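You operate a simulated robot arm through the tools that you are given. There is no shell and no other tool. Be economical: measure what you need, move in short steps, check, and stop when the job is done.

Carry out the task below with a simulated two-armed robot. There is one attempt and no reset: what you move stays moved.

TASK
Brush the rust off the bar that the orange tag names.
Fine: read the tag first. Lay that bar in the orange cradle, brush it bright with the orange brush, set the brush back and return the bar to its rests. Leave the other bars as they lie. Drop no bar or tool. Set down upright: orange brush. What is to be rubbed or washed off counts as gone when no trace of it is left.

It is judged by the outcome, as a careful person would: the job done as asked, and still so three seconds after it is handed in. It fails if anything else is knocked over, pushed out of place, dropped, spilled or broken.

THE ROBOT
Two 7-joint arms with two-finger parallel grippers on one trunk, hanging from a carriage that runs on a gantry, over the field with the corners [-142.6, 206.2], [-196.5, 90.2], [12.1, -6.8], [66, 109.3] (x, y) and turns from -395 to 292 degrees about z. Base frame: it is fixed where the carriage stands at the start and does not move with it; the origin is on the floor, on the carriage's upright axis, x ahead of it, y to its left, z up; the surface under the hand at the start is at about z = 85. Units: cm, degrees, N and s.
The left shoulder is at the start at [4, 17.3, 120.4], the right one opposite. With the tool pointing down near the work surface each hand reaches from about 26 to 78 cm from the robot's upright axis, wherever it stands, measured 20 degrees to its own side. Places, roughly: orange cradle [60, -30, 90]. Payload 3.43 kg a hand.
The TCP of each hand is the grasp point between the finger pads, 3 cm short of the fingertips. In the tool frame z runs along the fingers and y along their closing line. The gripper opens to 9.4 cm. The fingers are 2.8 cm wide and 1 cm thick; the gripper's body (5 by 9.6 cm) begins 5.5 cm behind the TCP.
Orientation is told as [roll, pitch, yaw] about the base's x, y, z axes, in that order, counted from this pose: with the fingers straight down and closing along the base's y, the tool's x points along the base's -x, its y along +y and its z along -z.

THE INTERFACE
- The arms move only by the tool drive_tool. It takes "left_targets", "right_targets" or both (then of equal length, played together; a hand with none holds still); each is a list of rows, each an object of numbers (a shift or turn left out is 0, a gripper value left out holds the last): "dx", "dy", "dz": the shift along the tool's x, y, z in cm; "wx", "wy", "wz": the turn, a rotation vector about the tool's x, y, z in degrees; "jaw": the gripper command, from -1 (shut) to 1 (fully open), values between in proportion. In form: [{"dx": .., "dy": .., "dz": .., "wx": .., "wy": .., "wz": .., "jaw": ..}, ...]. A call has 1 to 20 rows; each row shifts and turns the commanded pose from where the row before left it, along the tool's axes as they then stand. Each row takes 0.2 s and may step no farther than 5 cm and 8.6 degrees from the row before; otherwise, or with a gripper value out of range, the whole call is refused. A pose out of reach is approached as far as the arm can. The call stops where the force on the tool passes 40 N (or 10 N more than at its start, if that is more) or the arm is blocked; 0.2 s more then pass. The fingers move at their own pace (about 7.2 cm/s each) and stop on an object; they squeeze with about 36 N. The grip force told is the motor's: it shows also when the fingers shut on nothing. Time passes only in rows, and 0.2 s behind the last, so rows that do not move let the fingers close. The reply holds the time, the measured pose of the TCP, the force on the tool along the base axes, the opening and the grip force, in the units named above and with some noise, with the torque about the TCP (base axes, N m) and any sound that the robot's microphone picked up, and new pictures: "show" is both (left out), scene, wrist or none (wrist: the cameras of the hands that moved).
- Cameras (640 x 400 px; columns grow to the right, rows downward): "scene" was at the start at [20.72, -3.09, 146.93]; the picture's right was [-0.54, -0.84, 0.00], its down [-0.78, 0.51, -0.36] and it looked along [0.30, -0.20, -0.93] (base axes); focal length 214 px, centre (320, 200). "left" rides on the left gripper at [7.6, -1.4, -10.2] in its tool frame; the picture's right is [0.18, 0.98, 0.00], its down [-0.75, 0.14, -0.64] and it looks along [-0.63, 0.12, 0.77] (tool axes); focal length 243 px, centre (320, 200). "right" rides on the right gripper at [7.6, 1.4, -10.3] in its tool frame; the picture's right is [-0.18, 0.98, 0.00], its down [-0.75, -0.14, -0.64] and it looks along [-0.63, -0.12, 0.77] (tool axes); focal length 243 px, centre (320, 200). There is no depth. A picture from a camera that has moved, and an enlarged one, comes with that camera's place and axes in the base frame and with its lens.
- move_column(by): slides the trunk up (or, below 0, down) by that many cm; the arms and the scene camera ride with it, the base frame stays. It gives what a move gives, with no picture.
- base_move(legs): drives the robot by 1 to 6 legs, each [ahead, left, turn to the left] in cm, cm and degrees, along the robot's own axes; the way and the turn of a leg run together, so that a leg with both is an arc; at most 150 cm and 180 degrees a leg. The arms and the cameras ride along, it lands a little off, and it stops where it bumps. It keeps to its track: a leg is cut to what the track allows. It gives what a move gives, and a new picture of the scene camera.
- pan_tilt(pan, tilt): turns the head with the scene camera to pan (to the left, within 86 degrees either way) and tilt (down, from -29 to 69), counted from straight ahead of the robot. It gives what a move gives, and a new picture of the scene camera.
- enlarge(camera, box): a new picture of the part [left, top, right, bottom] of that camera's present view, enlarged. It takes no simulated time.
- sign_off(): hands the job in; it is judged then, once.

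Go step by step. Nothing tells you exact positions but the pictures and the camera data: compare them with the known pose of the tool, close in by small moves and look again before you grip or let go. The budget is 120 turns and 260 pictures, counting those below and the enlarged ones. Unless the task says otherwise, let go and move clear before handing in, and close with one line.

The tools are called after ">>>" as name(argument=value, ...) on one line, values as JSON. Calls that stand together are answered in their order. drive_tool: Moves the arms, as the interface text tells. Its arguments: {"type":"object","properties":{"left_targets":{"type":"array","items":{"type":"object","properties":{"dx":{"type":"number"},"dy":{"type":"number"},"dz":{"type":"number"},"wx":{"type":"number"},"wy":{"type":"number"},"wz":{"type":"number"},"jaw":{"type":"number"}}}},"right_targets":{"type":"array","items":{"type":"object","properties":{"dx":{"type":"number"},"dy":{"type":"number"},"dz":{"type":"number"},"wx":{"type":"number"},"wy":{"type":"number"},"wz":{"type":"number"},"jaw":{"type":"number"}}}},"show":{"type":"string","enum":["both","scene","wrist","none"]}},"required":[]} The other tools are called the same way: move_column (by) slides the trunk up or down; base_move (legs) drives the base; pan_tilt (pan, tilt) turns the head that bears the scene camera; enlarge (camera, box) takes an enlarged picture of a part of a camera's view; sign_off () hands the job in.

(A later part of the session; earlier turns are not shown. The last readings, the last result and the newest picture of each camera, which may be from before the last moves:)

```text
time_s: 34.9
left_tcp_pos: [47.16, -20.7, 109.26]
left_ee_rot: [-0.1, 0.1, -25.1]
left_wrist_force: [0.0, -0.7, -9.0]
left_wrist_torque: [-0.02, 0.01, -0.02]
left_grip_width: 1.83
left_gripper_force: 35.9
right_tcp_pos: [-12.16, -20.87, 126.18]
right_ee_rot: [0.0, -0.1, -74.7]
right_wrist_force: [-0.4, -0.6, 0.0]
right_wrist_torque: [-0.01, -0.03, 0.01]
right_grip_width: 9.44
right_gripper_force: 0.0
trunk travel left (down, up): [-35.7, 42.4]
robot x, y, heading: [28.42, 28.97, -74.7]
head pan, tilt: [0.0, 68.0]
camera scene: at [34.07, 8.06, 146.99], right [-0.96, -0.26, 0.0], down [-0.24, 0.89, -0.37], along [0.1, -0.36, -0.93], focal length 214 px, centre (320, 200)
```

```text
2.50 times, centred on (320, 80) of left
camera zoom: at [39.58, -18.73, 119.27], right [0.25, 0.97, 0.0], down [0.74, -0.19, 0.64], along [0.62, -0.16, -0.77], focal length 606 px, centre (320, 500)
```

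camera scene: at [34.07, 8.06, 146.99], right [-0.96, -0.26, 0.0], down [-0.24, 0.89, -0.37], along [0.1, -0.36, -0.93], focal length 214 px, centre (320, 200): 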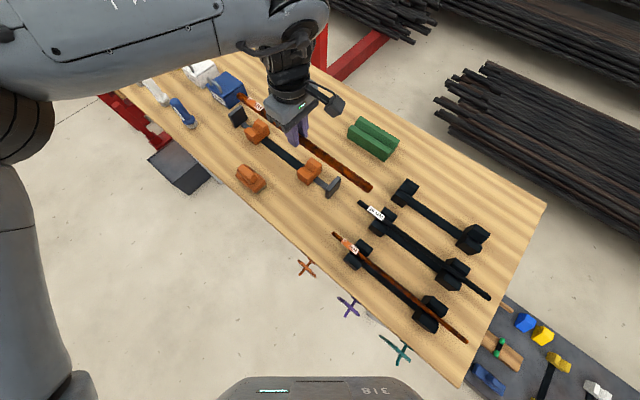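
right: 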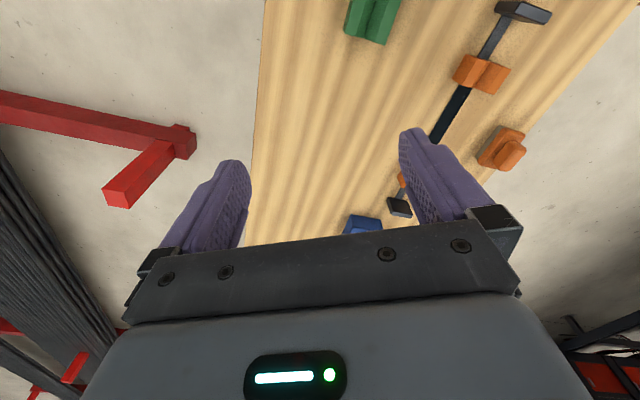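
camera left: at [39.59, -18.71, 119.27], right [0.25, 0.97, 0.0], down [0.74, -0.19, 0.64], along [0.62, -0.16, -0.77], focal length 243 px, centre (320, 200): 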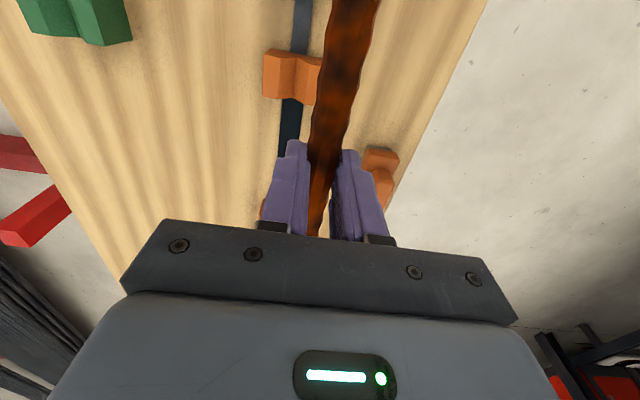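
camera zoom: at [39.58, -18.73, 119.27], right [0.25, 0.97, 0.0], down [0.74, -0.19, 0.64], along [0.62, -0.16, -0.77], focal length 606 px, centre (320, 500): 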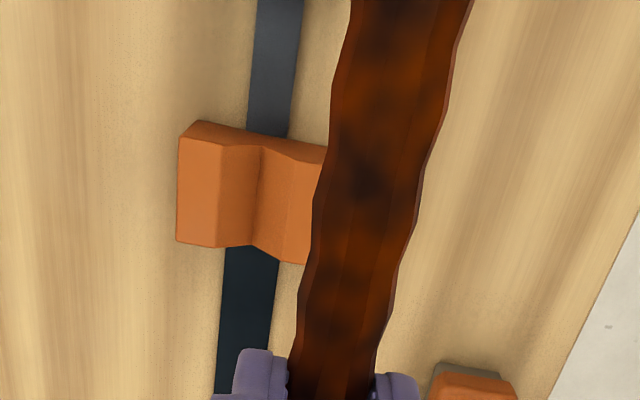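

The cradle's groove runs along n≈-1.8 (table frame) with end stops about 40 cm apart; the bar is about 39.4 cm, so it needs careful centring. I'll move the bar above the cradle, about 8 cm high, and compare ends with stops.

>>> drive_tool(left_targets=[{"dx": -3.1, "dy": -0.75}, {"dx": -3.1, "dy": -0.75}, {"dx": -3.1, "dy": -0.75}, {"dx": -3.1, "dy": -0.75}, {"dz": 3}, {"dz": 3}, {"dz": 3}, {}])

>>> enlarge(camera="scene", box=[200, 70, 360, 210])

>>> enlarge(camera="left", box=[220, 0, 440, 150])

```text
time_s: 36.7
left_tcp_pos: [57.09, -28.85, 100.28]
left_ee_rot: [-0.1, 0.0, -25.0]
left_wrist_force: [0.6, -0.1, -10.0]
left_wrist_torque: [0.0, -0.02, 0.03]
left_grip_width: 1.79
left_gripper_force: 35.8
right_tcp_pos: [-12.14, -20.73, 126.17]
right_ee_rot: [0.1, 0.0, -74.7]
right_wrist_force: [0.6, 0.8, 0.0]
right_wrist_torque: [-0.02, -0.03, -0.03]
right_grip_width: 9.37
right_gripper_force: 0.1
trunk travel left (down, up): [-35.7, 42.4]
robot x, y, heading: [27.95, 29.0, -74.8]
head pan, tilt: [0.0, 68.0]
camera scene: at [34.08, 8.05, 147.0], right [-0.96, -0.26, 0.0], down [-0.24, 0.89, -0.37], along [0.1, -0.36, -0.93], focal length 214 px, centre (320, 200)
camera left: at [49.46, -26.79, 110.32], right [0.25, 0.97, 0.0], down [0.74, -0.19, 0.64], along [0.62, -0.16, -0.77], focal length 243 px, centre (320, 200)
```

scene: 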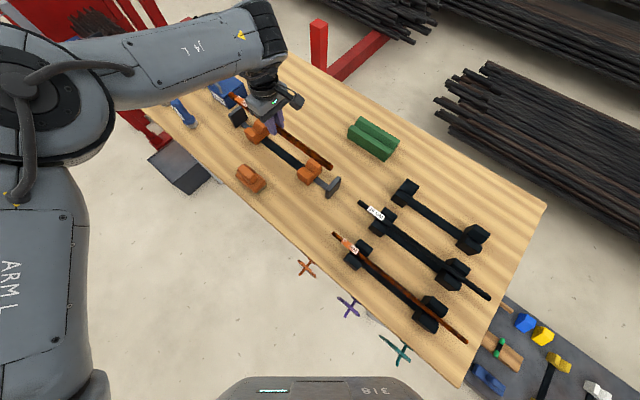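
left: 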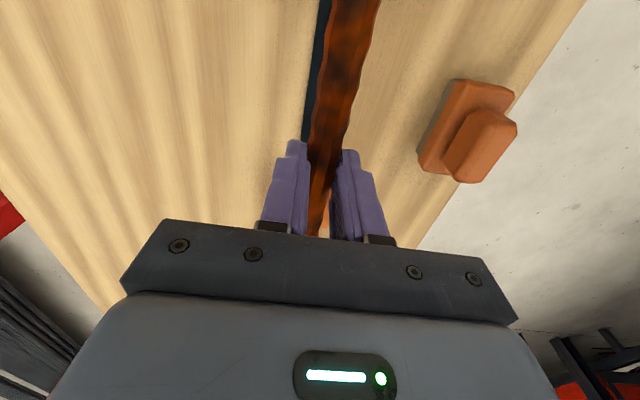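

```text
2.86 times, centred on (280, 140) of scene
camera zoom: at [34.08, 8.05, 147.0], right [-0.96, -0.26, 0.0], down [-0.24, 0.89, -0.37], along [0.1, -0.36, -0.93], focal length 613 px, centre (434, 371)
```

zoom: 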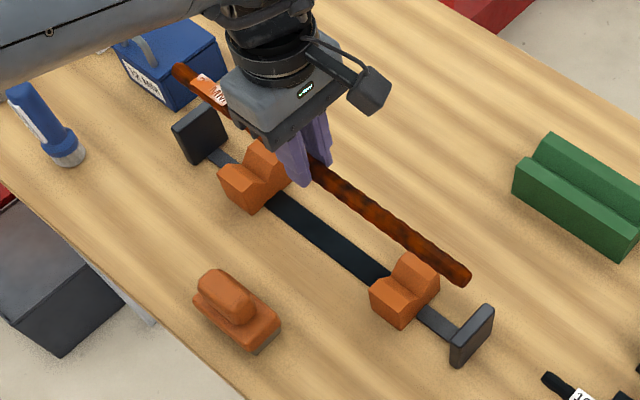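

```text
2.67 times, centred on (330, 75) of left
camera zoom: at [49.46, -26.79, 110.32], right [0.25, 0.97, 0.0], down [0.74, -0.19, 0.64], along [0.62, -0.16, -0.77], focal length 647 px, centre (293, 533)
```

zoom: 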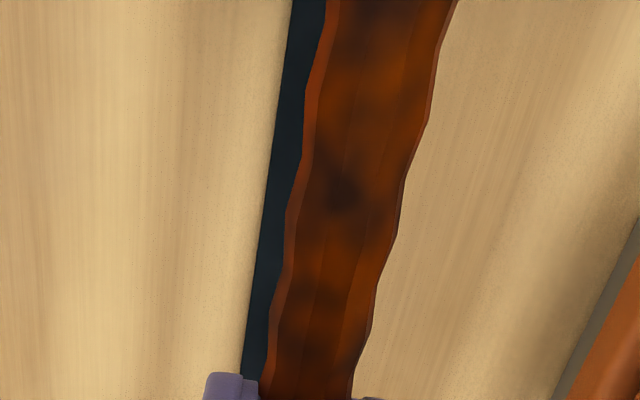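

The bar is above the cradle, within about 0.3 cm of the centre. I'll trim and lower to just above the V blocks.

>>> drive_tool(left_targets=[{"dx": -0.3, "dy": 0.2, "dz": 2.5}, {"dz": 2.5}, {"dz": 1}, {}])

>>> enlarge(camera="scene", box=[220, 90, 360, 210])

```text
time_s: 37.7
left_tcp_pos: [57.33, -28.55, 94.18]
left_ee_rot: [-0.3, 0.1, -25.1]
left_wrist_force: [0.0, -0.9, -9.4]
left_wrist_torque: [0.02, -0.02, 0.03]
left_grip_width: 1.84
left_gripper_force: 35.9
right_tcp_pos: [-12.03, -20.67, 126.02]
right_ee_rot: [0.0, -0.2, -74.7]
right_wrist_force: [0.2, -0.2, 0.6]
right_wrist_torque: [-0.02, -0.01, -0.02]
right_grip_width: 9.39
right_gripper_force: 0.1
trunk travel left (down, up): [-35.7, 42.4]
robot x, y, heading: [28.53, 29.02, -74.7]
head pan, tilt: [0.0, 68.0]
camera scene: at [34.07, 8.06, 146.99], right [-0.96, -0.26, 0.0], down [-0.24, 0.89, -0.37], along [0.1, -0.36, -0.93], focal length 214 px, centre (320, 200)
camera left: at [49.74, -26.63, 104.25], right [0.25, 0.97, 0.0], down [0.74, -0.19, 0.64], along [0.62, -0.16, -0.77], focal length 243 px, centre (320, 200)
```

scene: 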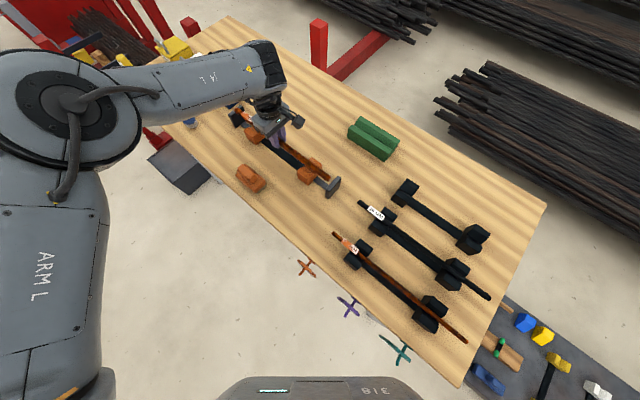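
left: 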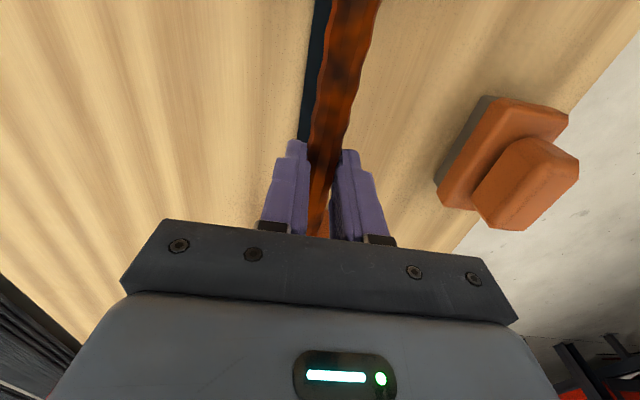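

```text
3.33 times, centred on (290, 150) of scene
camera zoom: at [34.07, 8.06, 146.99], right [-0.96, -0.26, 0.0], down [-0.24, 0.89, -0.37], along [0.1, -0.36, -0.93], focal length 715 px, centre (420, 367)
```

zoom: 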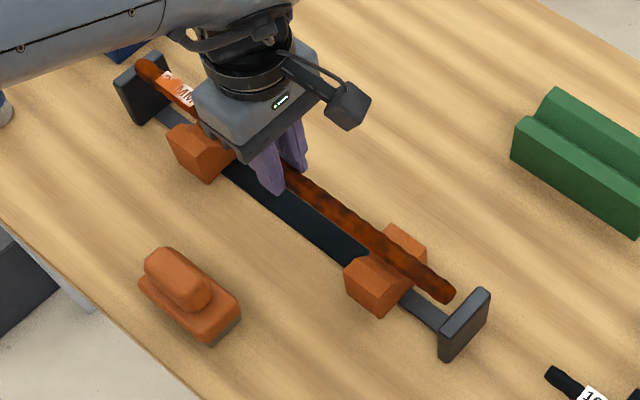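

Both ends show similar clearance to the stops. Lowering in small steps until the V blocks take the weight.

>>> drive_tool(left_targets=[{"dz": 0.6}, {"dz": 0.6}, {"dz": 0.5}, {}], show="none")

```text
time_s: 38.7
left_tcp_pos: [57.31, -28.85, 92.38]
left_ee_rot: [-0.2, 0.1, -25.0]
left_wrist_force: [0.0, 0.4, -9.7]
left_wrist_torque: [0.01, -0.04, 0.0]
left_grip_width: 1.83
left_gripper_force: 35.8
right_tcp_pos: [-12.1, -20.81, 126.04]
right_ee_rot: [0.0, -0.1, -74.6]
right_wrist_force: [-0.4, 0.7, 0.3]
right_wrist_torque: [-0.01, -0.04, 0.02]
right_grip_width: 9.41
right_gripper_force: 0.0
trunk travel left (down, up): [-35.7, 42.4]
robot x, y, heading: [28.48, 28.83, -74.7]
head pan, tilt: [0.0, 68.0]
```

>>> drive_tool(left_targets=[{"dz": 0.4}, {"dz": 0.4}, {}], show="none")

>>> enlarge(camera="scene", box=[220, 90, 360, 210])

```text
time_s: 39.5
left_tcp_pos: [57.32, -28.64, 91.54]
left_ee_rot: [-0.2, 0.1, -25.0]
left_wrist_force: [-0.1, -0.9, -9.2]
left_wrist_torque: [-0.03, -0.03, 0.02]
left_grip_width: 1.82
left_gripper_force: 35.9
right_tcp_pos: [-12.11, -20.78, 126.08]
right_ee_rot: [0.0, 0.0, -74.8]
right_wrist_force: [0.6, 0.1, -1.0]
right_wrist_torque: [-0.01, 0.02, 0.0]
right_grip_width: 9.39
right_gripper_force: 0.0
trunk travel left (down, up): [-35.7, 42.4]
robot x, y, heading: [28.64, 29.36, -74.6]
head pan, tilt: [0.0, 68.0]
```

```text
3.33 times, centred on (290, 150) of scene
camera zoom: at [34.07, 8.06, 146.99], right [-0.96, -0.26, 0.0], down [-0.24, 0.89, -0.37], along [0.1, -0.36, -0.93], focal length 715 px, centre (420, 367)
```

zoom: 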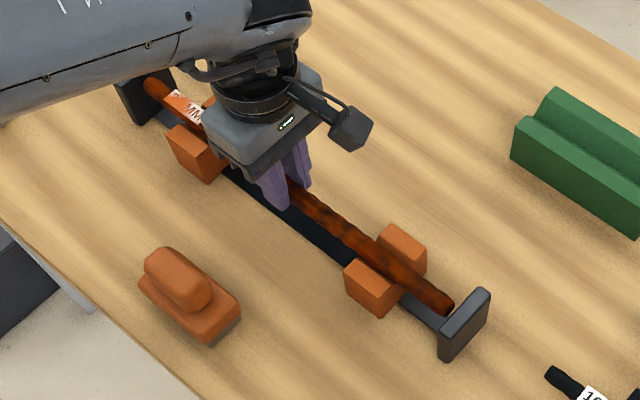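

>>> drive_tool(left_targets=[{"dz": 0.3}, {"dz": 0.3}, {}], show="none")

```text
time_s: 40.3
left_tcp_pos: [57.24, -28.74, 91.26]
left_ee_rot: [-0.2, 0.2, -25.0]
left_wrist_force: [-3.9, 3.4, 9.3]
left_wrist_torque: [0.49, 0.86, 0.31]
left_grip_width: 1.81
left_gripper_force: 35.9
right_tcp_pos: [-12.12, -20.8, 126.24]
right_ee_rot: [0.0, -0.2, -74.7]
right_wrist_force: [-0.2, -0.1, -1.4]
right_wrist_torque: [0.0, -0.01, 0.02]
right_grip_width: 9.4
right_gripper_force: 0.0
trunk travel left (down, up): [-35.7, 42.4]
robot x, y, heading: [28.23, 29.33, -74.6]
head pan, tilt: [0.0, 68.0]
```

The cradle carries the bar now. I'll release and lift away.

>>> drive_tool(left_targets=[{"jaw": -0.5}, {"jaw": 0}, {"jaw": 0.4}, {}, {"dz": -2}, {"dz": -4}, {"dz": -4}, {"dz": -4}, {}])

>>> enlarge(camera="scene", box=[220, 90, 360, 210])

```text
time_s: 42.3
left_tcp_pos: [57.37, -28.77, 105.1]
left_ee_rot: [-0.2, 0.1, -25.2]
left_wrist_force: [0.4, 0.2, 0.1]
left_wrist_torque: [0.02, -0.03, 0.02]
left_grip_width: 6.58
left_gripper_force: 0.1
right_tcp_pos: [-12.03, -20.73, 126.08]
right_ee_rot: [0.0, -0.2, -74.7]
right_wrist_force: [-0.4, -0.5, -0.4]
right_wrist_torque: [-0.01, 0.05, 0.0]
right_grip_width: 9.39
right_gripper_force: 0.1
trunk travel left (down, up): [-35.7, 42.4]
robot x, y, heading: [28.43, 29.22, -74.5]
head pan, tilt: [0.0, 68.0]
camera scene: at [34.09, 8.03, 147.0], right [-0.96, -0.26, 0.0], down [-0.24, 0.89, -0.37], along [0.1, -0.36, -0.93], focal length 214 px, centre (320, 200)
camera left: at [49.8, -26.67, 115.27], right [0.25, 0.97, 0.0], down [0.74, -0.19, 0.64], along [0.62, -0.16, -0.77], focal length 243 px, centre (320, 200)
```

scene: 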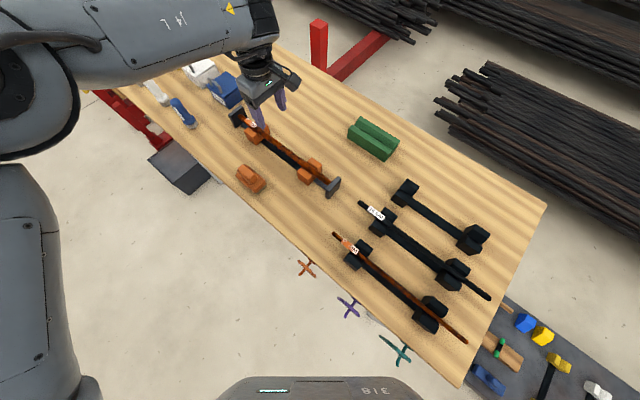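
left: 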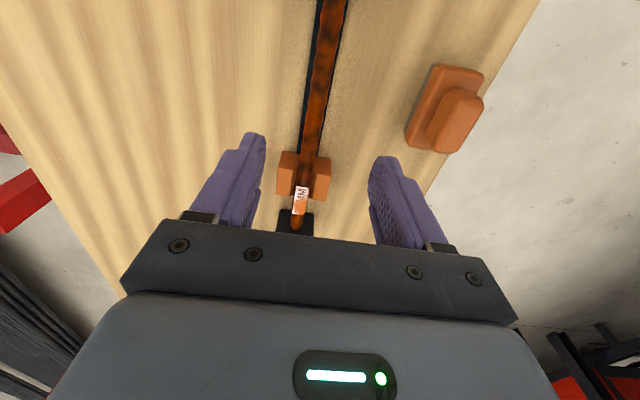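

```text
3.33 times, centred on (290, 150) of scene
camera zoom: at [34.09, 8.03, 147.0], right [-0.96, -0.26, 0.0], down [-0.24, 0.89, -0.37], along [0.1, -0.36, -0.93], focal length 715 px, centre (420, 367)
```

zoom: 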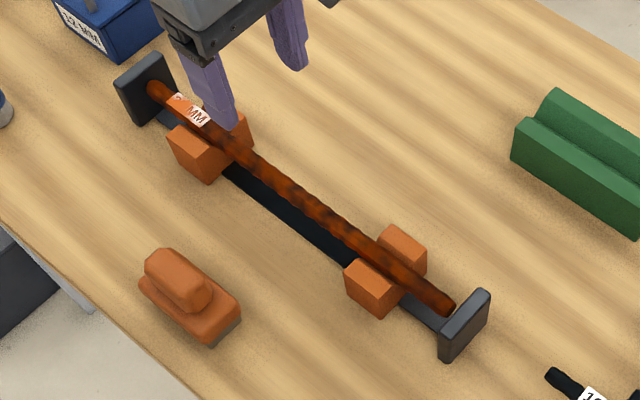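

The bar rests well in the cradle. The brush handle top triangulates to about [62.3, -15.8, 92]; I'll move the left hand over it.

>>> drive_tool(left_targets=[{"dx": 0.25, "dy": 3.47, "jaw": 1}, {"dx": 0.25, "dy": 3.47}, {"dx": 0.25, "dy": 3.47}, {"dx": 0.25, "dy": 3.47}, {"dz": 3}, {"dz": 3}, {}])

>>> enlarge(camera="scene", box=[200, 110, 320, 210])

>>> enlarge(camera="left", box=[200, 80, 440, 240])

```text
time_s: 43.9
left_tcp_pos: [62.09, -15.77, 99.22]
left_ee_rot: [-0.3, 0.1, -25.1]
left_wrist_force: [0.1, 0.3, -0.5]
left_wrist_torque: [0.01, -0.03, -0.02]
left_grip_width: 9.41
left_gripper_force: 0.1
right_tcp_pos: [-12.0, -20.8, 126.15]
right_ee_rot: [-0.1, -0.2, -74.6]
right_wrist_force: [0.5, 0.3, 0.0]
right_wrist_torque: [0.0, -0.04, -0.02]
right_grip_width: 9.4
right_gripper_force: 0.0
trunk travel left (down, up): [-35.7, 42.4]
robot x, y, heading: [28.28, 29.42, -74.7]
head pan, tilt: [0.0, 68.0]
camera scene: at [34.09, 8.01, 147.01], right [-0.96, -0.26, 0.0], down [-0.24, 0.89, -0.37], along [0.1, -0.36, -0.93], focal length 214 px, centre (320, 200)
camera left: at [54.6, -13.72, 109.15], right [0.25, 0.97, 0.0], down [0.74, -0.19, 0.64], along [0.62, -0.16, -0.77], focal length 243 px, centre (320, 200)
```

scene: 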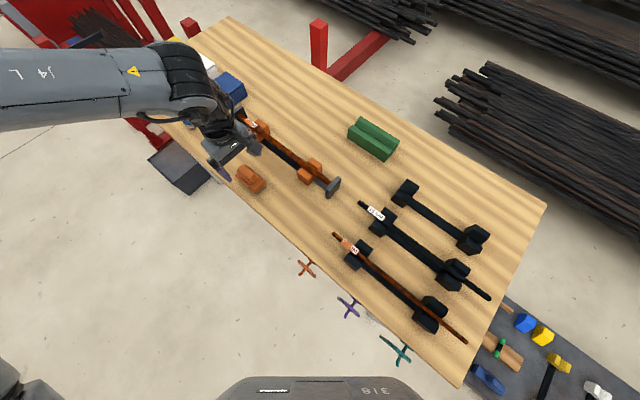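
left: 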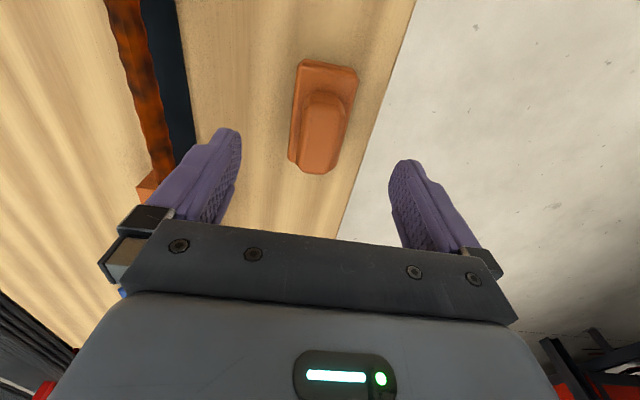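

```text
4.00 times, centred on (260, 160) of scene
camera zoom: at [34.09, 8.01, 147.01], right [-0.96, -0.26, 0.0], down [-0.24, 0.89, -0.37], along [0.1, -0.36, -0.93], focal length 858 px, centre (560, 360)
```

zoom: 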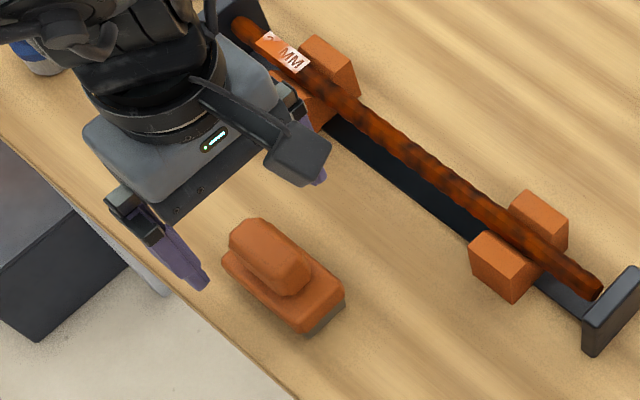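

```text
2.50 times, centred on (320, 160) of left
camera zoom: at [54.6, -13.72, 109.15], right [0.25, 0.97, 0.0], down [0.74, -0.19, 0.64], along [0.62, -0.16, -0.77], focal length 606 px, centre (320, 300)
```

zoom: 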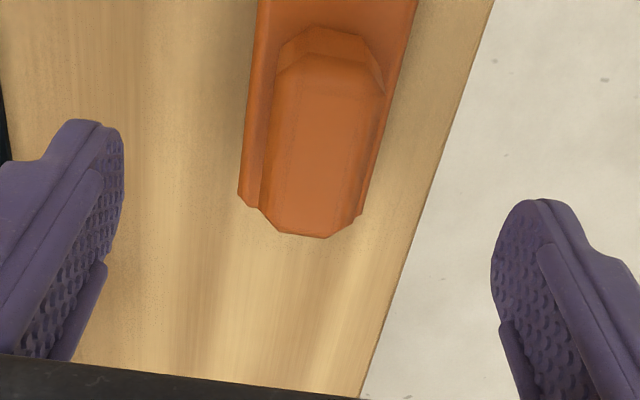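

The hand is right over the handle, needing about 1 cm along the brush. Lowering with open jaws.

>>> drive_tool(left_targets=[{"dx": -1, "dy": 0.1, "dz": 2.5}, {"dz": 2.5}, {"dz": 1}, {}], show="wrist")

>>> enlarge(camera="scene", box=[190, 130, 290, 210])

```text
time_s: 44.9
left_tcp_pos: [63.16, -15.9, 93.2]
left_ee_rot: [-0.2, 0.2, -25.0]
left_wrist_force: [0.3, -0.1, -0.2]
left_wrist_torque: [0.01, -0.04, -0.01]
left_grip_width: 9.42
left_gripper_force: 0.1
right_tcp_pos: [-12.01, -20.79, 126.19]
right_ee_rot: [0.0, -0.1, -74.6]
right_wrist_force: [0.9, 0.2, 0.9]
right_wrist_torque: [0.0, -0.01, -0.03]
right_grip_width: 9.4
right_gripper_force: 0.1
trunk travel left (down, up): [-35.7, 42.4]
robot x, y, heading: [27.93, 28.71, -74.7]
head pan, tilt: [0.0, 68.0]
camera left: at [55.65, -14.0, 103.27], right [0.25, 0.97, 0.0], down [0.74, -0.19, 0.64], along [0.62, -0.16, -0.77], focal length 243 px, centre (320, 200)
```

left: 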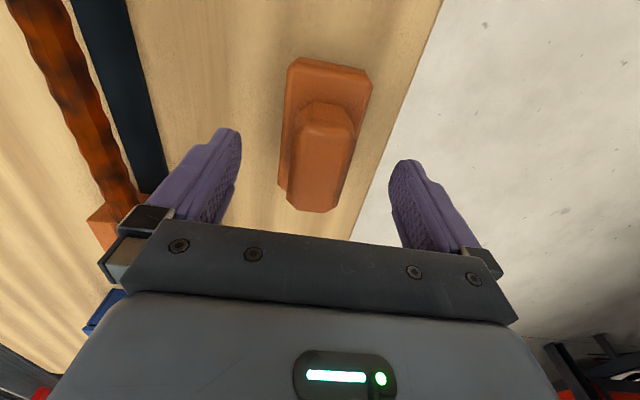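

```text
5.00 times, centred on (240, 170) of scene
camera zoom: at [34.09, 8.02, 147.01], right [-0.96, -0.26, 0.0], down [-0.24, 0.89, -0.37], along [0.1, -0.36, -0.93], focal length 1072 px, centre (720, 350)
```

zoom: 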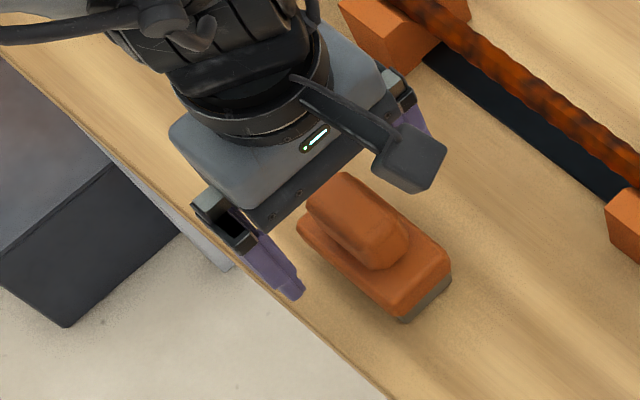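

>>> drive_tool(left_targets=[{"dz": 0.5}, {"dz": 0.5}, {"dz": 0.4}, {}], show="none")

>>> enlarge(camera="scene", box=[190, 130, 290, 210])

>>> enlarge(camera="left", box=[200, 80, 440, 240])

```text
time_s: 45.9
left_tcp_pos: [63.25, -16.08, 91.69]
left_ee_rot: [-0.2, 0.1, -25.0]
left_wrist_force: [0.0, -0.3, -0.6]
left_wrist_torque: [-0.01, -0.04, 0.02]
left_grip_width: 9.41
left_gripper_force: 0.1
right_tcp_pos: [-11.99, -20.93, 126.19]
right_ee_rot: [0.0, -0.1, -74.8]
right_wrist_force: [0.7, 0.1, 0.1]
right_wrist_torque: [-0.01, 0.0, 0.01]
right_grip_width: 9.4
right_gripper_force: 0.0
trunk travel left (down, up): [-35.7, 42.4]
robot x, y, heading: [28.1, 29.25, -74.3]
head pan, tilt: [0.0, 68.0]
```

```text
5.00 times, centred on (240, 170) of scene
camera zoom: at [34.09, 8.01, 147.01], right [-0.96, -0.26, 0.0], down [-0.24, 0.89, -0.37], along [0.1, -0.36, -0.93], focal length 1072 px, centre (720, 350)
```

zoom: 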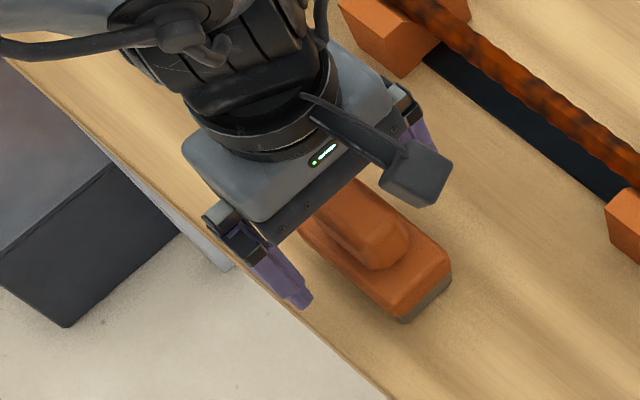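

```text
2.50 times, centred on (320, 160) of left
camera zoom: at [55.75, -14.06, 101.81], right [0.25, 0.97, 0.0], down [0.74, -0.19, 0.64], along [0.62, -0.16, -0.77], focal length 606 px, centre (320, 300)
```

zoom: 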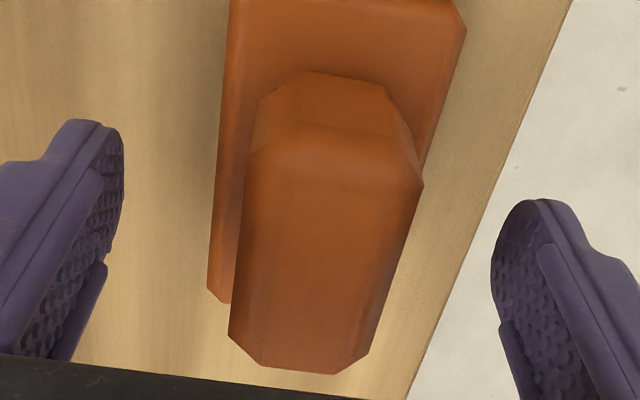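

>>> drive_tool(left_targets=[{"dy": 0.3, "dz": -0.4}, {"jaw": 0}, {"jaw": -0.3}, {"jaw": -1}, {}, {}], show="wrist")

>>> enlarge(camera="scene", box=[190, 130, 290, 210])

```text
time_s: 47.3
left_tcp_pos: [63.39, -15.79, 92.21]
left_ee_rot: [-0.2, 0.0, -25.1]
left_wrist_force: [-0.1, -0.1, 0.9]
left_wrist_torque: [-0.01, -0.01, 0.0]
left_grip_width: 3.58
left_gripper_force: 35.8
right_tcp_pos: [-12.05, -20.81, 126.2]
right_ee_rot: [0.1, -0.2, -74.7]
right_wrist_force: [0.6, -0.1, -0.1]
right_wrist_torque: [0.0, 0.01, -0.03]
right_grip_width: 9.41
right_gripper_force: 0.0
trunk travel left (down, up): [-35.7, 42.4]
robot x, y, heading: [28.15, 28.82, -74.8]
head pan, tilt: [0.0, 68.0]
camera left: at [55.94, -13.83, 102.24], right [0.25, 0.97, 0.0], down [0.74, -0.19, 0.64], along [0.62, -0.16, -0.77], focal length 243 px, centre (320, 200)
```

left: 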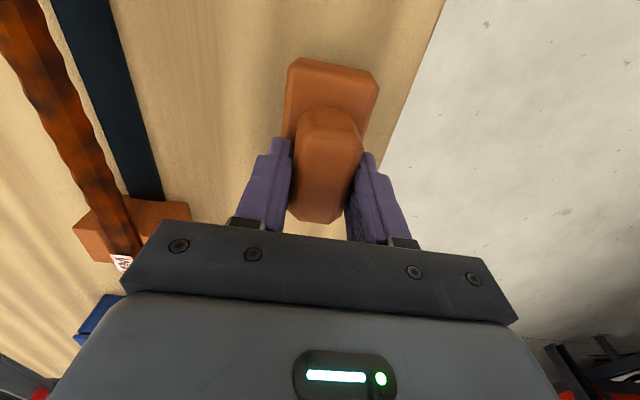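

```text
5.00 times, centred on (240, 170) of scene
camera zoom: at [34.09, 8.0, 147.01], right [-0.96, -0.26, 0.0], down [-0.24, 0.89, -0.37], along [0.1, -0.36, -0.93], focal length 1072 px, centre (720, 350)
```

zoom: 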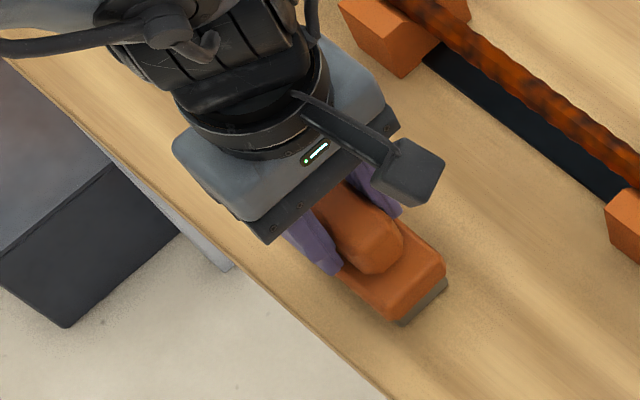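

Brush handle gripped (3.6 cm). Lifting and moving above the bar's middle.

>>> drive_tool(left_targets=[{"dz": -2}, {"dz": -4}, {"dz": -4}, {"dy": -3.6}, {"dy": -3.6}, {"dy": -3.6}, {"dy": -3.45}, {}])

>>> enlarge(camera="scene", box=[220, 80, 360, 200])

```text
time_s: 49.1
left_tcp_pos: [57.48, -28.52, 102.0]
left_ee_rot: [-0.2, 0.2, -25.1]
left_wrist_force: [0.0, -0.8, -2.6]
left_wrist_torque: [-0.01, 0.0, -0.02]
left_grip_width: 3.6
left_gripper_force: 35.4
right_tcp_pos: [-11.97, -20.68, 126.04]
right_ee_rot: [0.1, -0.1, -74.8]
right_wrist_force: [0.2, 0.5, 1.2]
right_wrist_torque: [-0.01, 0.0, -0.04]
right_grip_width: 9.41
right_gripper_force: 0.0
trunk travel left (down, up): [-35.7, 42.4]
robot x, y, heading: [28.34, 28.92, -74.7]
head pan, tilt: [0.0, 68.0]
camera scene: at [34.13, 8.05, 147.0], right [-0.96, -0.26, 0.0], down [-0.24, 0.89, -0.37], along [0.1, -0.36, -0.93], focal length 214 px, centre (320, 200)
camera left: at [49.92, -26.5, 112.14], right [0.25, 0.97, 0.0], down [0.74, -0.19, 0.64], along [0.62, -0.16, -0.77], focal length 243 px, centre (320, 200)
```

scene: 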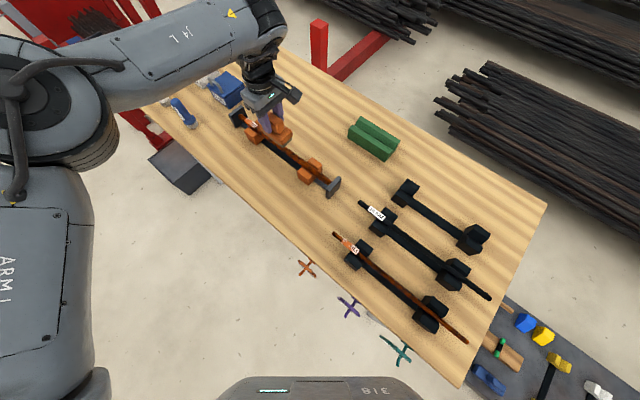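
left: 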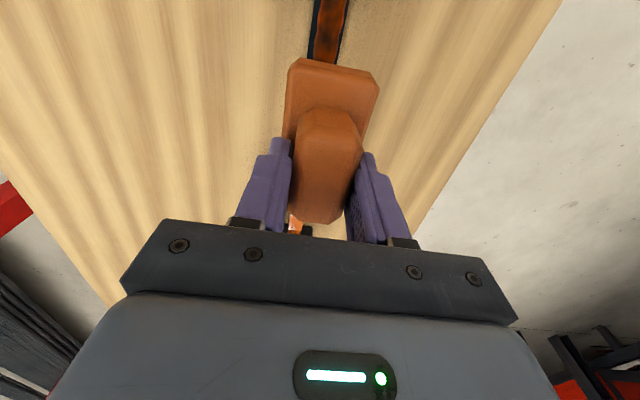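

```text
3.33 times, centred on (290, 140) of scene
camera zoom: at [34.13, 8.05, 147.0], right [-0.96, -0.26, 0.0], down [-0.24, 0.89, -0.37], along [0.1, -0.36, -0.93], focal length 715 px, centre (420, 400)
```

zoom: 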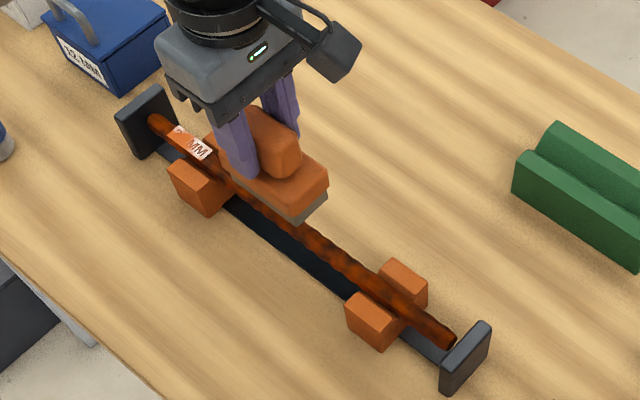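

Aligned over the bar. Lowering gently until bristles touch.

>>> drive_tool(left_targets=[{"dz": 2}, {"dz": 1.2}, {"dz": 0.4}, {"dz": 0.4}, {}], show="none")

```text
time_s: 50.3
left_tcp_pos: [57.46, -28.62, 97.99]
left_ee_rot: [-0.2, 0.1, -25.1]
left_wrist_force: [0.4, 0.5, -1.6]
left_wrist_torque: [-0.01, -0.03, -0.01]
left_grip_width: 3.6
left_gripper_force: 35.9
right_tcp_pos: [-12.12, -20.8, 126.08]
right_ee_rot: [0.1, -0.2, -74.7]
right_wrist_force: [0.1, 0.2, 0.5]
right_wrist_torque: [0.0, -0.01, 0.01]
right_grip_width: 9.4
right_gripper_force: 0.0
trunk travel left (down, up): [-35.7, 42.4]
robot x, y, heading: [28.72, 28.86, -74.7]
head pan, tilt: [0.0, 68.0]
```

>>> drive_tool(left_targets=[{"dz": 0.25}, {"dz": 0.25}, {}], show="none")

>>> enlarge(camera="scene", box=[230, 90, 350, 190])

```text
time_s: 51.1
left_tcp_pos: [57.39, -28.72, 97.58]
left_ee_rot: [-0.2, 0.1, -25.1]
left_wrist_force: [-0.1, 0.0, -2.0]
left_wrist_torque: [0.02, -0.04, 0.02]
left_grip_width: 3.57
left_gripper_force: 36.1
right_tcp_pos: [-12.23, -20.66, 126.17]
right_ee_rot: [0.0, -0.2, -74.7]
right_wrist_force: [0.3, 0.0, -1.5]
right_wrist_torque: [0.03, 0.0, -0.01]
right_grip_width: 9.38
right_gripper_force: 0.2
trunk travel left (down, up): [-35.7, 42.4]
robot x, y, heading: [28.07, 29.4, -74.5]
head pan, tilt: [0.0, 68.0]
```

```text
4.00 times, centred on (290, 140) of scene
camera zoom: at [34.09, 8.02, 147.0], right [-0.96, -0.26, 0.0], down [-0.24, 0.89, -0.37], along [0.1, -0.36, -0.93], focal length 858 px, centre (440, 440)
```

zoom: 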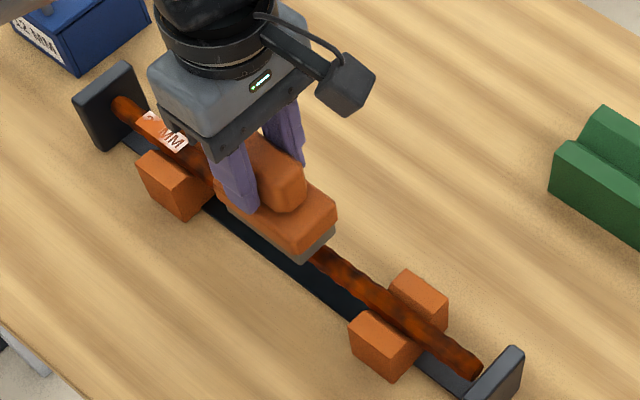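

>>> drive_tool(left_targets=[{"dz": 0.25}, {"dz": 0.25}, {}], show="none")

```text
time_s: 51.9
left_tcp_pos: [57.51, -28.71, 97.27]
left_ee_rot: [-0.3, 0.1, -24.9]
left_wrist_force: [-1.6, 3.9, 9.5]
left_wrist_torque: [0.27, 0.1, 0.02]
left_grip_width: 3.58
left_gripper_force: 36.0
right_tcp_pos: [-12.04, -20.67, 126.17]
right_ee_rot: [-0.1, -0.2, -74.7]
right_wrist_force: [0.0, 0.4, 0.6]
right_wrist_torque: [0.01, 0.0, 0.01]
right_grip_width: 9.4
right_gripper_force: 0.1
trunk travel left (down, up): [-35.7, 42.4]
robot x, y, heading: [28.09, 29.08, -74.5]
head pan, tilt: [0.0, 68.0]
```

Bristles press with about 11 N. First strokes towards the near end and back.

>>> drive_tool(left_targets=[{"dx": 2}, {"dx": 2}, {"dx": 2}, {"dx": 2}, {"dx": 2}, {"dx": 2}, {"dx": 2}, {"dx": 1}, {"dx": -1}, {"dx": -2}, {"dx": -2}, {"dx": -2}, {"dx": -2}, {"dx": -2}, {"dx": -2}, {"dx": -2}, {}])

>>> enlarge(camera="scene", box=[230, 90, 350, 190])

```text
time_s: 55.5
left_tcp_pos: [57.47, -28.96, 97.29]
left_ee_rot: [-0.4, 0.1, -25.1]
left_wrist_force: [-3.8, 1.8, 15.3]
left_wrist_torque: [0.14, 0.18, 0.02]
left_grip_width: 3.59
left_gripper_force: 35.7
right_tcp_pos: [-12.04, -20.98, 126.12]
right_ee_rot: [-0.1, -0.2, -74.7]
right_wrist_force: [-0.4, -0.2, 0.2]
right_wrist_torque: [-0.02, -0.06, 0.03]
right_grip_width: 9.41
right_gripper_force: 0.1
trunk travel left (down, up): [-35.7, 42.4]
robot x, y, heading: [28.18, 29.12, -74.7]
head pan, tilt: [0.0, 68.0]
camera scene: at [34.09, 7.96, 147.03], right [-0.96, -0.26, 0.0], down [-0.24, 0.89, -0.38], along [0.1, -0.36, -0.93], focal length 214 px, centre (320, 200)
camera left: at [49.86, -26.82, 107.33], right [0.25, 0.97, 0.0], down [0.74, -0.19, 0.64], along [0.62, -0.16, -0.77], focal length 243 px, centre (320, 200)
```

scene: 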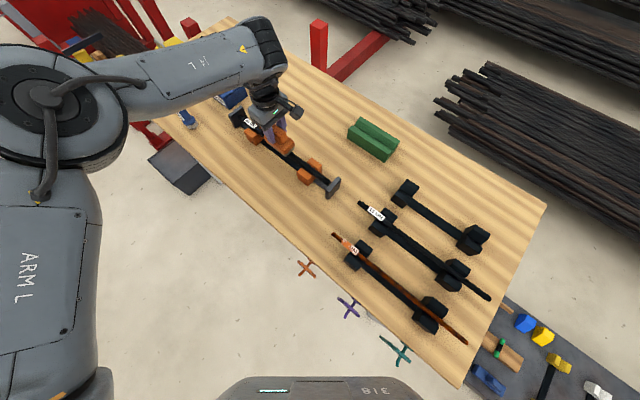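
left: 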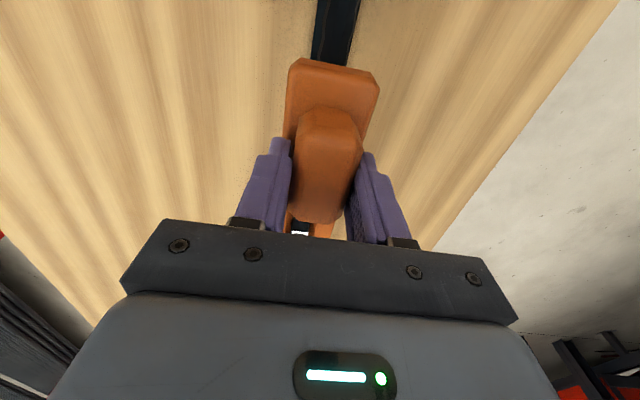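

```text
4.00 times, centred on (290, 140) of scene
camera zoom: at [34.09, 7.96, 147.03], right [-0.96, -0.26, 0.0], down [-0.24, 0.89, -0.38], along [0.1, -0.36, -0.93], focal length 858 px, centre (440, 440)
```

zoom: 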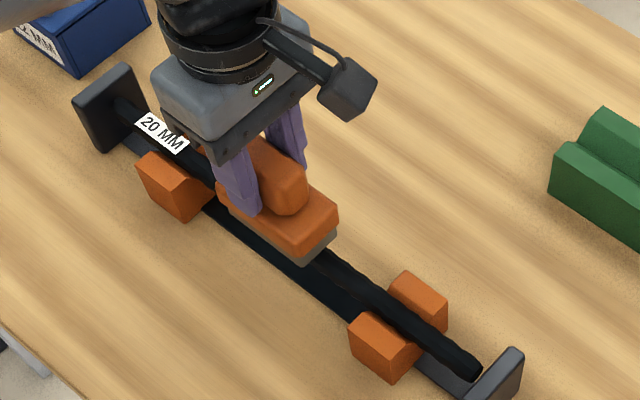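

The rust is visibly gone, and the label now reads "20 MM". I'll lift the brush and inspect for traces.

>>> drive_tool(left_targets=[{"dz": -2}, {"dz": -3}, {"dy": 4}, {"dy": 4}, {"dy": 4}, {}], show="none")

>>> enlarge(camera="scene", box=[225, 100, 295, 160])

>>> enlarge(camera="scene", box=[280, 140, 350, 200])

>>> enlarge(camera="left", box=[0, 0, 320, 240])

```text
time_s: 56.9
left_tcp_pos: [62.35, -17.97, 102.18]
left_ee_rot: [-0.2, 0.1, -25.2]
left_wrist_force: [-0.1, 0.1, -0.8]
left_wrist_torque: [0.0, 0.01, 0.03]
left_grip_width: 3.61
left_gripper_force: 36.2
right_tcp_pos: [-12.18, -20.87, 126.13]
right_ee_rot: [-0.1, -0.1, -74.8]
right_wrist_force: [-0.2, 0.2, -0.4]
right_wrist_torque: [-0.02, -0.03, 0.04]
right_grip_width: 9.39
right_gripper_force: 0.1
trunk travel left (down, up): [-35.7, 42.4]
robot x, y, heading: [28.04, 29.16, -74.9]
head pan, tilt: [0.0, 68.0]
```

```text
6.67 times, centred on (260, 130) of scene
camera zoom: at [34.05, 7.99, 147.01], right [-0.96, -0.26, 0.0], down [-0.24, 0.89, -0.37], along [0.1, -0.36, -0.93], focal length 1430 px, centre (720, 667)
```

zoom: 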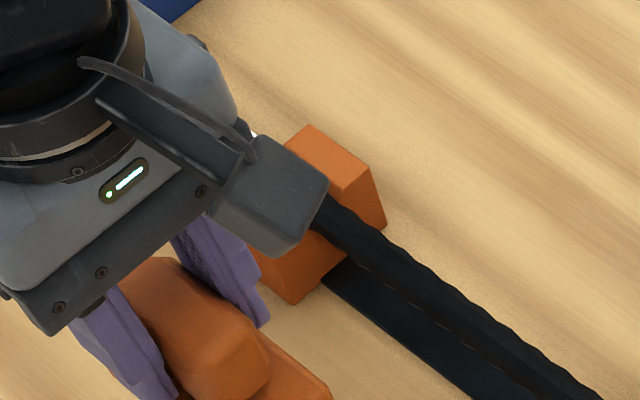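

```text
6.67 times, centred on (315, 170) of scene
camera zoom: at [34.05, 7.99, 147.01], right [-0.96, -0.26, 0.0], down [-0.24, 0.89, -0.37], along [0.1, -0.36, -0.93], focal length 1430 px, centre (353, 400)
```

zoom: 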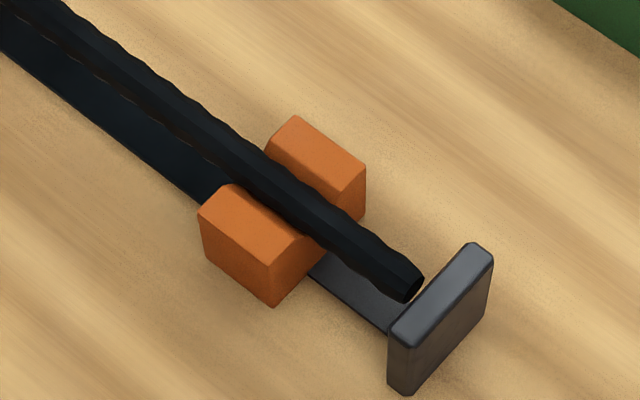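

```text
1.67 times, centred on (160, 120) of left
camera zoom: at [54.9, -15.94, 112.24], right [0.25, 0.97, 0.0], down [0.74, -0.19, 0.64], along [0.62, -0.16, -0.77], focal length 404 px, centre (587, 333)
```

zoom: 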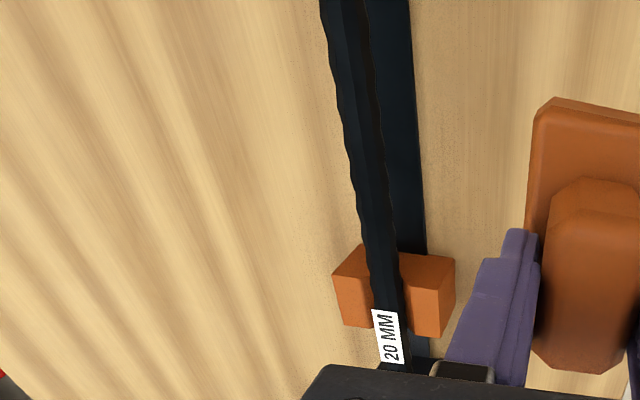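

>>> enlarge(camera="left", box=[150, 0, 260, 70])

>>> enlarge(camera="left", box=[170, 130, 270, 220])

```text
5.71 times, centred on (205, 35) of left
camera zoom: at [54.9, -15.94, 112.24], right [0.25, 0.97, 0.0], down [0.74, -0.19, 0.64], along [0.62, -0.16, -0.77], focal length 1386 px, centre (977, 1143)
```

zoom: 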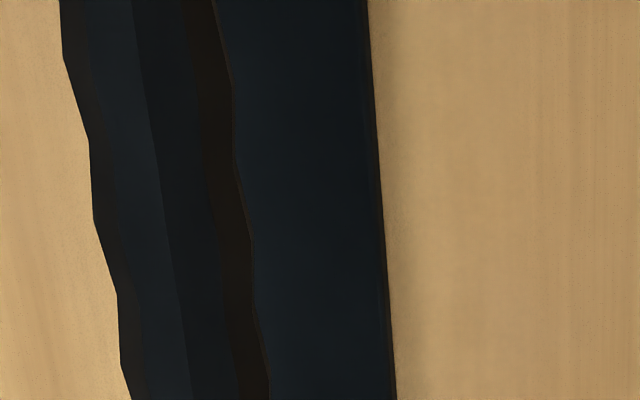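

```text
4.44 times, centred on (220, 175) of left
camera zoom: at [54.9, -15.94, 112.24], right [0.25, 0.97, 0.0], down [0.74, -0.19, 0.64], along [0.62, -0.16, -0.77], focal length 1078 px, centre (764, 311)
```

zoom: 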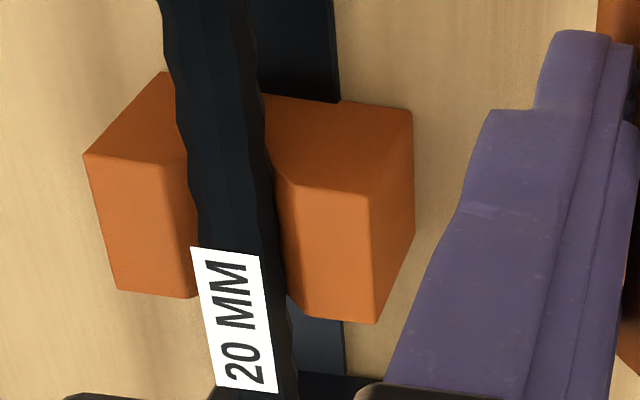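

It looks clean; for certainty I'll give one more pass, including the label end.

>>> drive_tool(left_targets=[{"dy": -4}, {"dy": -4}, {"dy": -4}, {"dz": 3}, {"dz": 1.5}, {"dz": 0.5}, {"dx": -2}, {"dx": -2}, {"dx": -2}, {"dx": -2}, {"dx": -2}, {"dx": -2}, {"dx": 2}, {"dx": 2}, {"dx": 2}, {"dx": 2}, {"dx": 2}, {"dx": 2}, {}], show="scene")

>>> drive_tool(left_targets=[{"dx": 2}, {"dx": 2}, {"dx": 2}, {"dx": 2}, {"dx": 2}, {"dx": 2}, {"dx": 2}, {"dx": 1}, {"dx": -1}, {"dx": -2}, {"dx": -2}, {"dx": -2}, {"dx": -2}, {"dx": -2}, {"dx": -2}, {"dx": -2}, {}], show="none")

>>> enlarge(camera="scene", box=[230, 90, 350, 190])

```text
time_s: 60.9
left_tcp_pos: [56.48, -26.19, 97.18]
left_ee_rot: [-0.6, -0.3, -24.9]
left_wrist_force: [10.9, -4.5, 35.3]
left_wrist_torque: [-0.75, -0.24, 0.25]
left_grip_width: 3.62
left_gripper_force: 35.7
left hand out of reach, approached as far as the arm can: row 10, 11, 12
right_tcp_pos: [-11.87, -21.05, 126.1]
right_ee_rot: [0.0, -0.4, -74.7]
right_wrist_force: [-0.2, -0.1, 1.3]
right_wrist_torque: [0.0, -0.03, -0.02]
right_grip_width: 9.4
right_gripper_force: 0.1
trunk travel left (down, up): [-35.7, 42.4]
robot x, y, heading: [28.39, 29.08, -75.1]
head pan, tilt: [0.0, 68.0]
camera scene: at [34.3, 7.79, 147.09], right [-0.96, -0.26, 0.0], down [-0.24, 0.89, -0.38], along [0.1, -0.36, -0.93], focal length 214 px, centre (320, 200)
```

scene: 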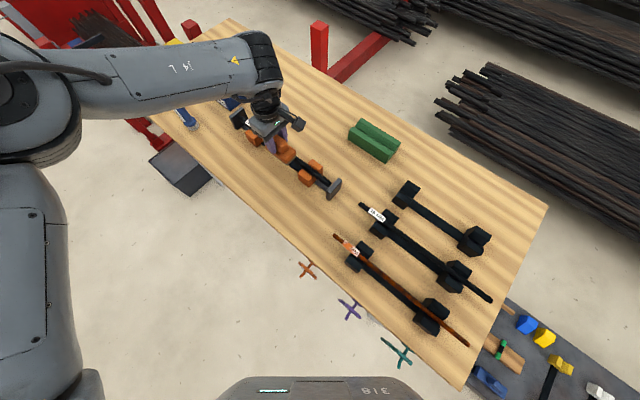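

```text
time_s: 62.7
left_tcp_pos: [43.17, -20.1, 97.15]
left_ee_rot: [-1.0, -0.6, -24.6]
left_wrist_force: [9.0, -5.1, 14.4]
left_wrist_torque: [-0.3, 0.13, -0.02]
left_grip_width: 3.58
left_gripper_force: 36.1
right_tcp_pos: [-11.98, -20.88, 126.06]
right_ee_rot: [0.1, -0.3, -74.7]
right_wrist_force: [-0.7, 0.2, -0.2]
right_wrist_torque: [0.06, 0.0, -0.02]
right_grip_width: 9.41
right_gripper_force: 0.1
trunk travel left (down, up): [-35.7, 42.4]
robot x, y, heading: [28.41, 28.91, -74.9]
head pan, tilt: [0.0, 68.0]
stopped in row 8 (left hand): the force on the tool passed its limit at 50 N (the readings are from after the stop); the commanded pose is now the measured one
```

```text
4.00 times, centred on (290, 140) of scene
camera zoom: at [34.21, 7.96, 146.97], right [-0.96, -0.26, 0.0], down [-0.24, 0.89, -0.38], along [0.1, -0.36, -0.93], focal length 858 px, centre (440, 440)
```

zoom: 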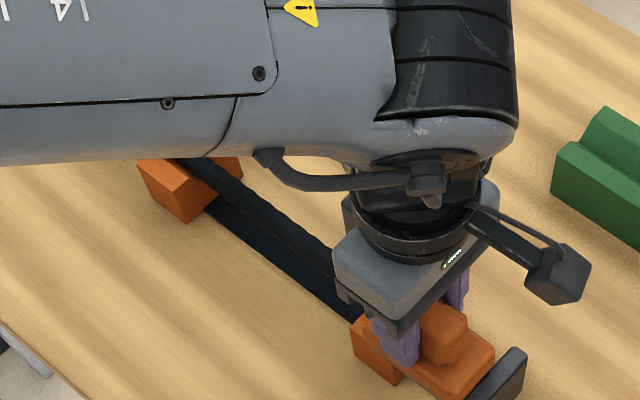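

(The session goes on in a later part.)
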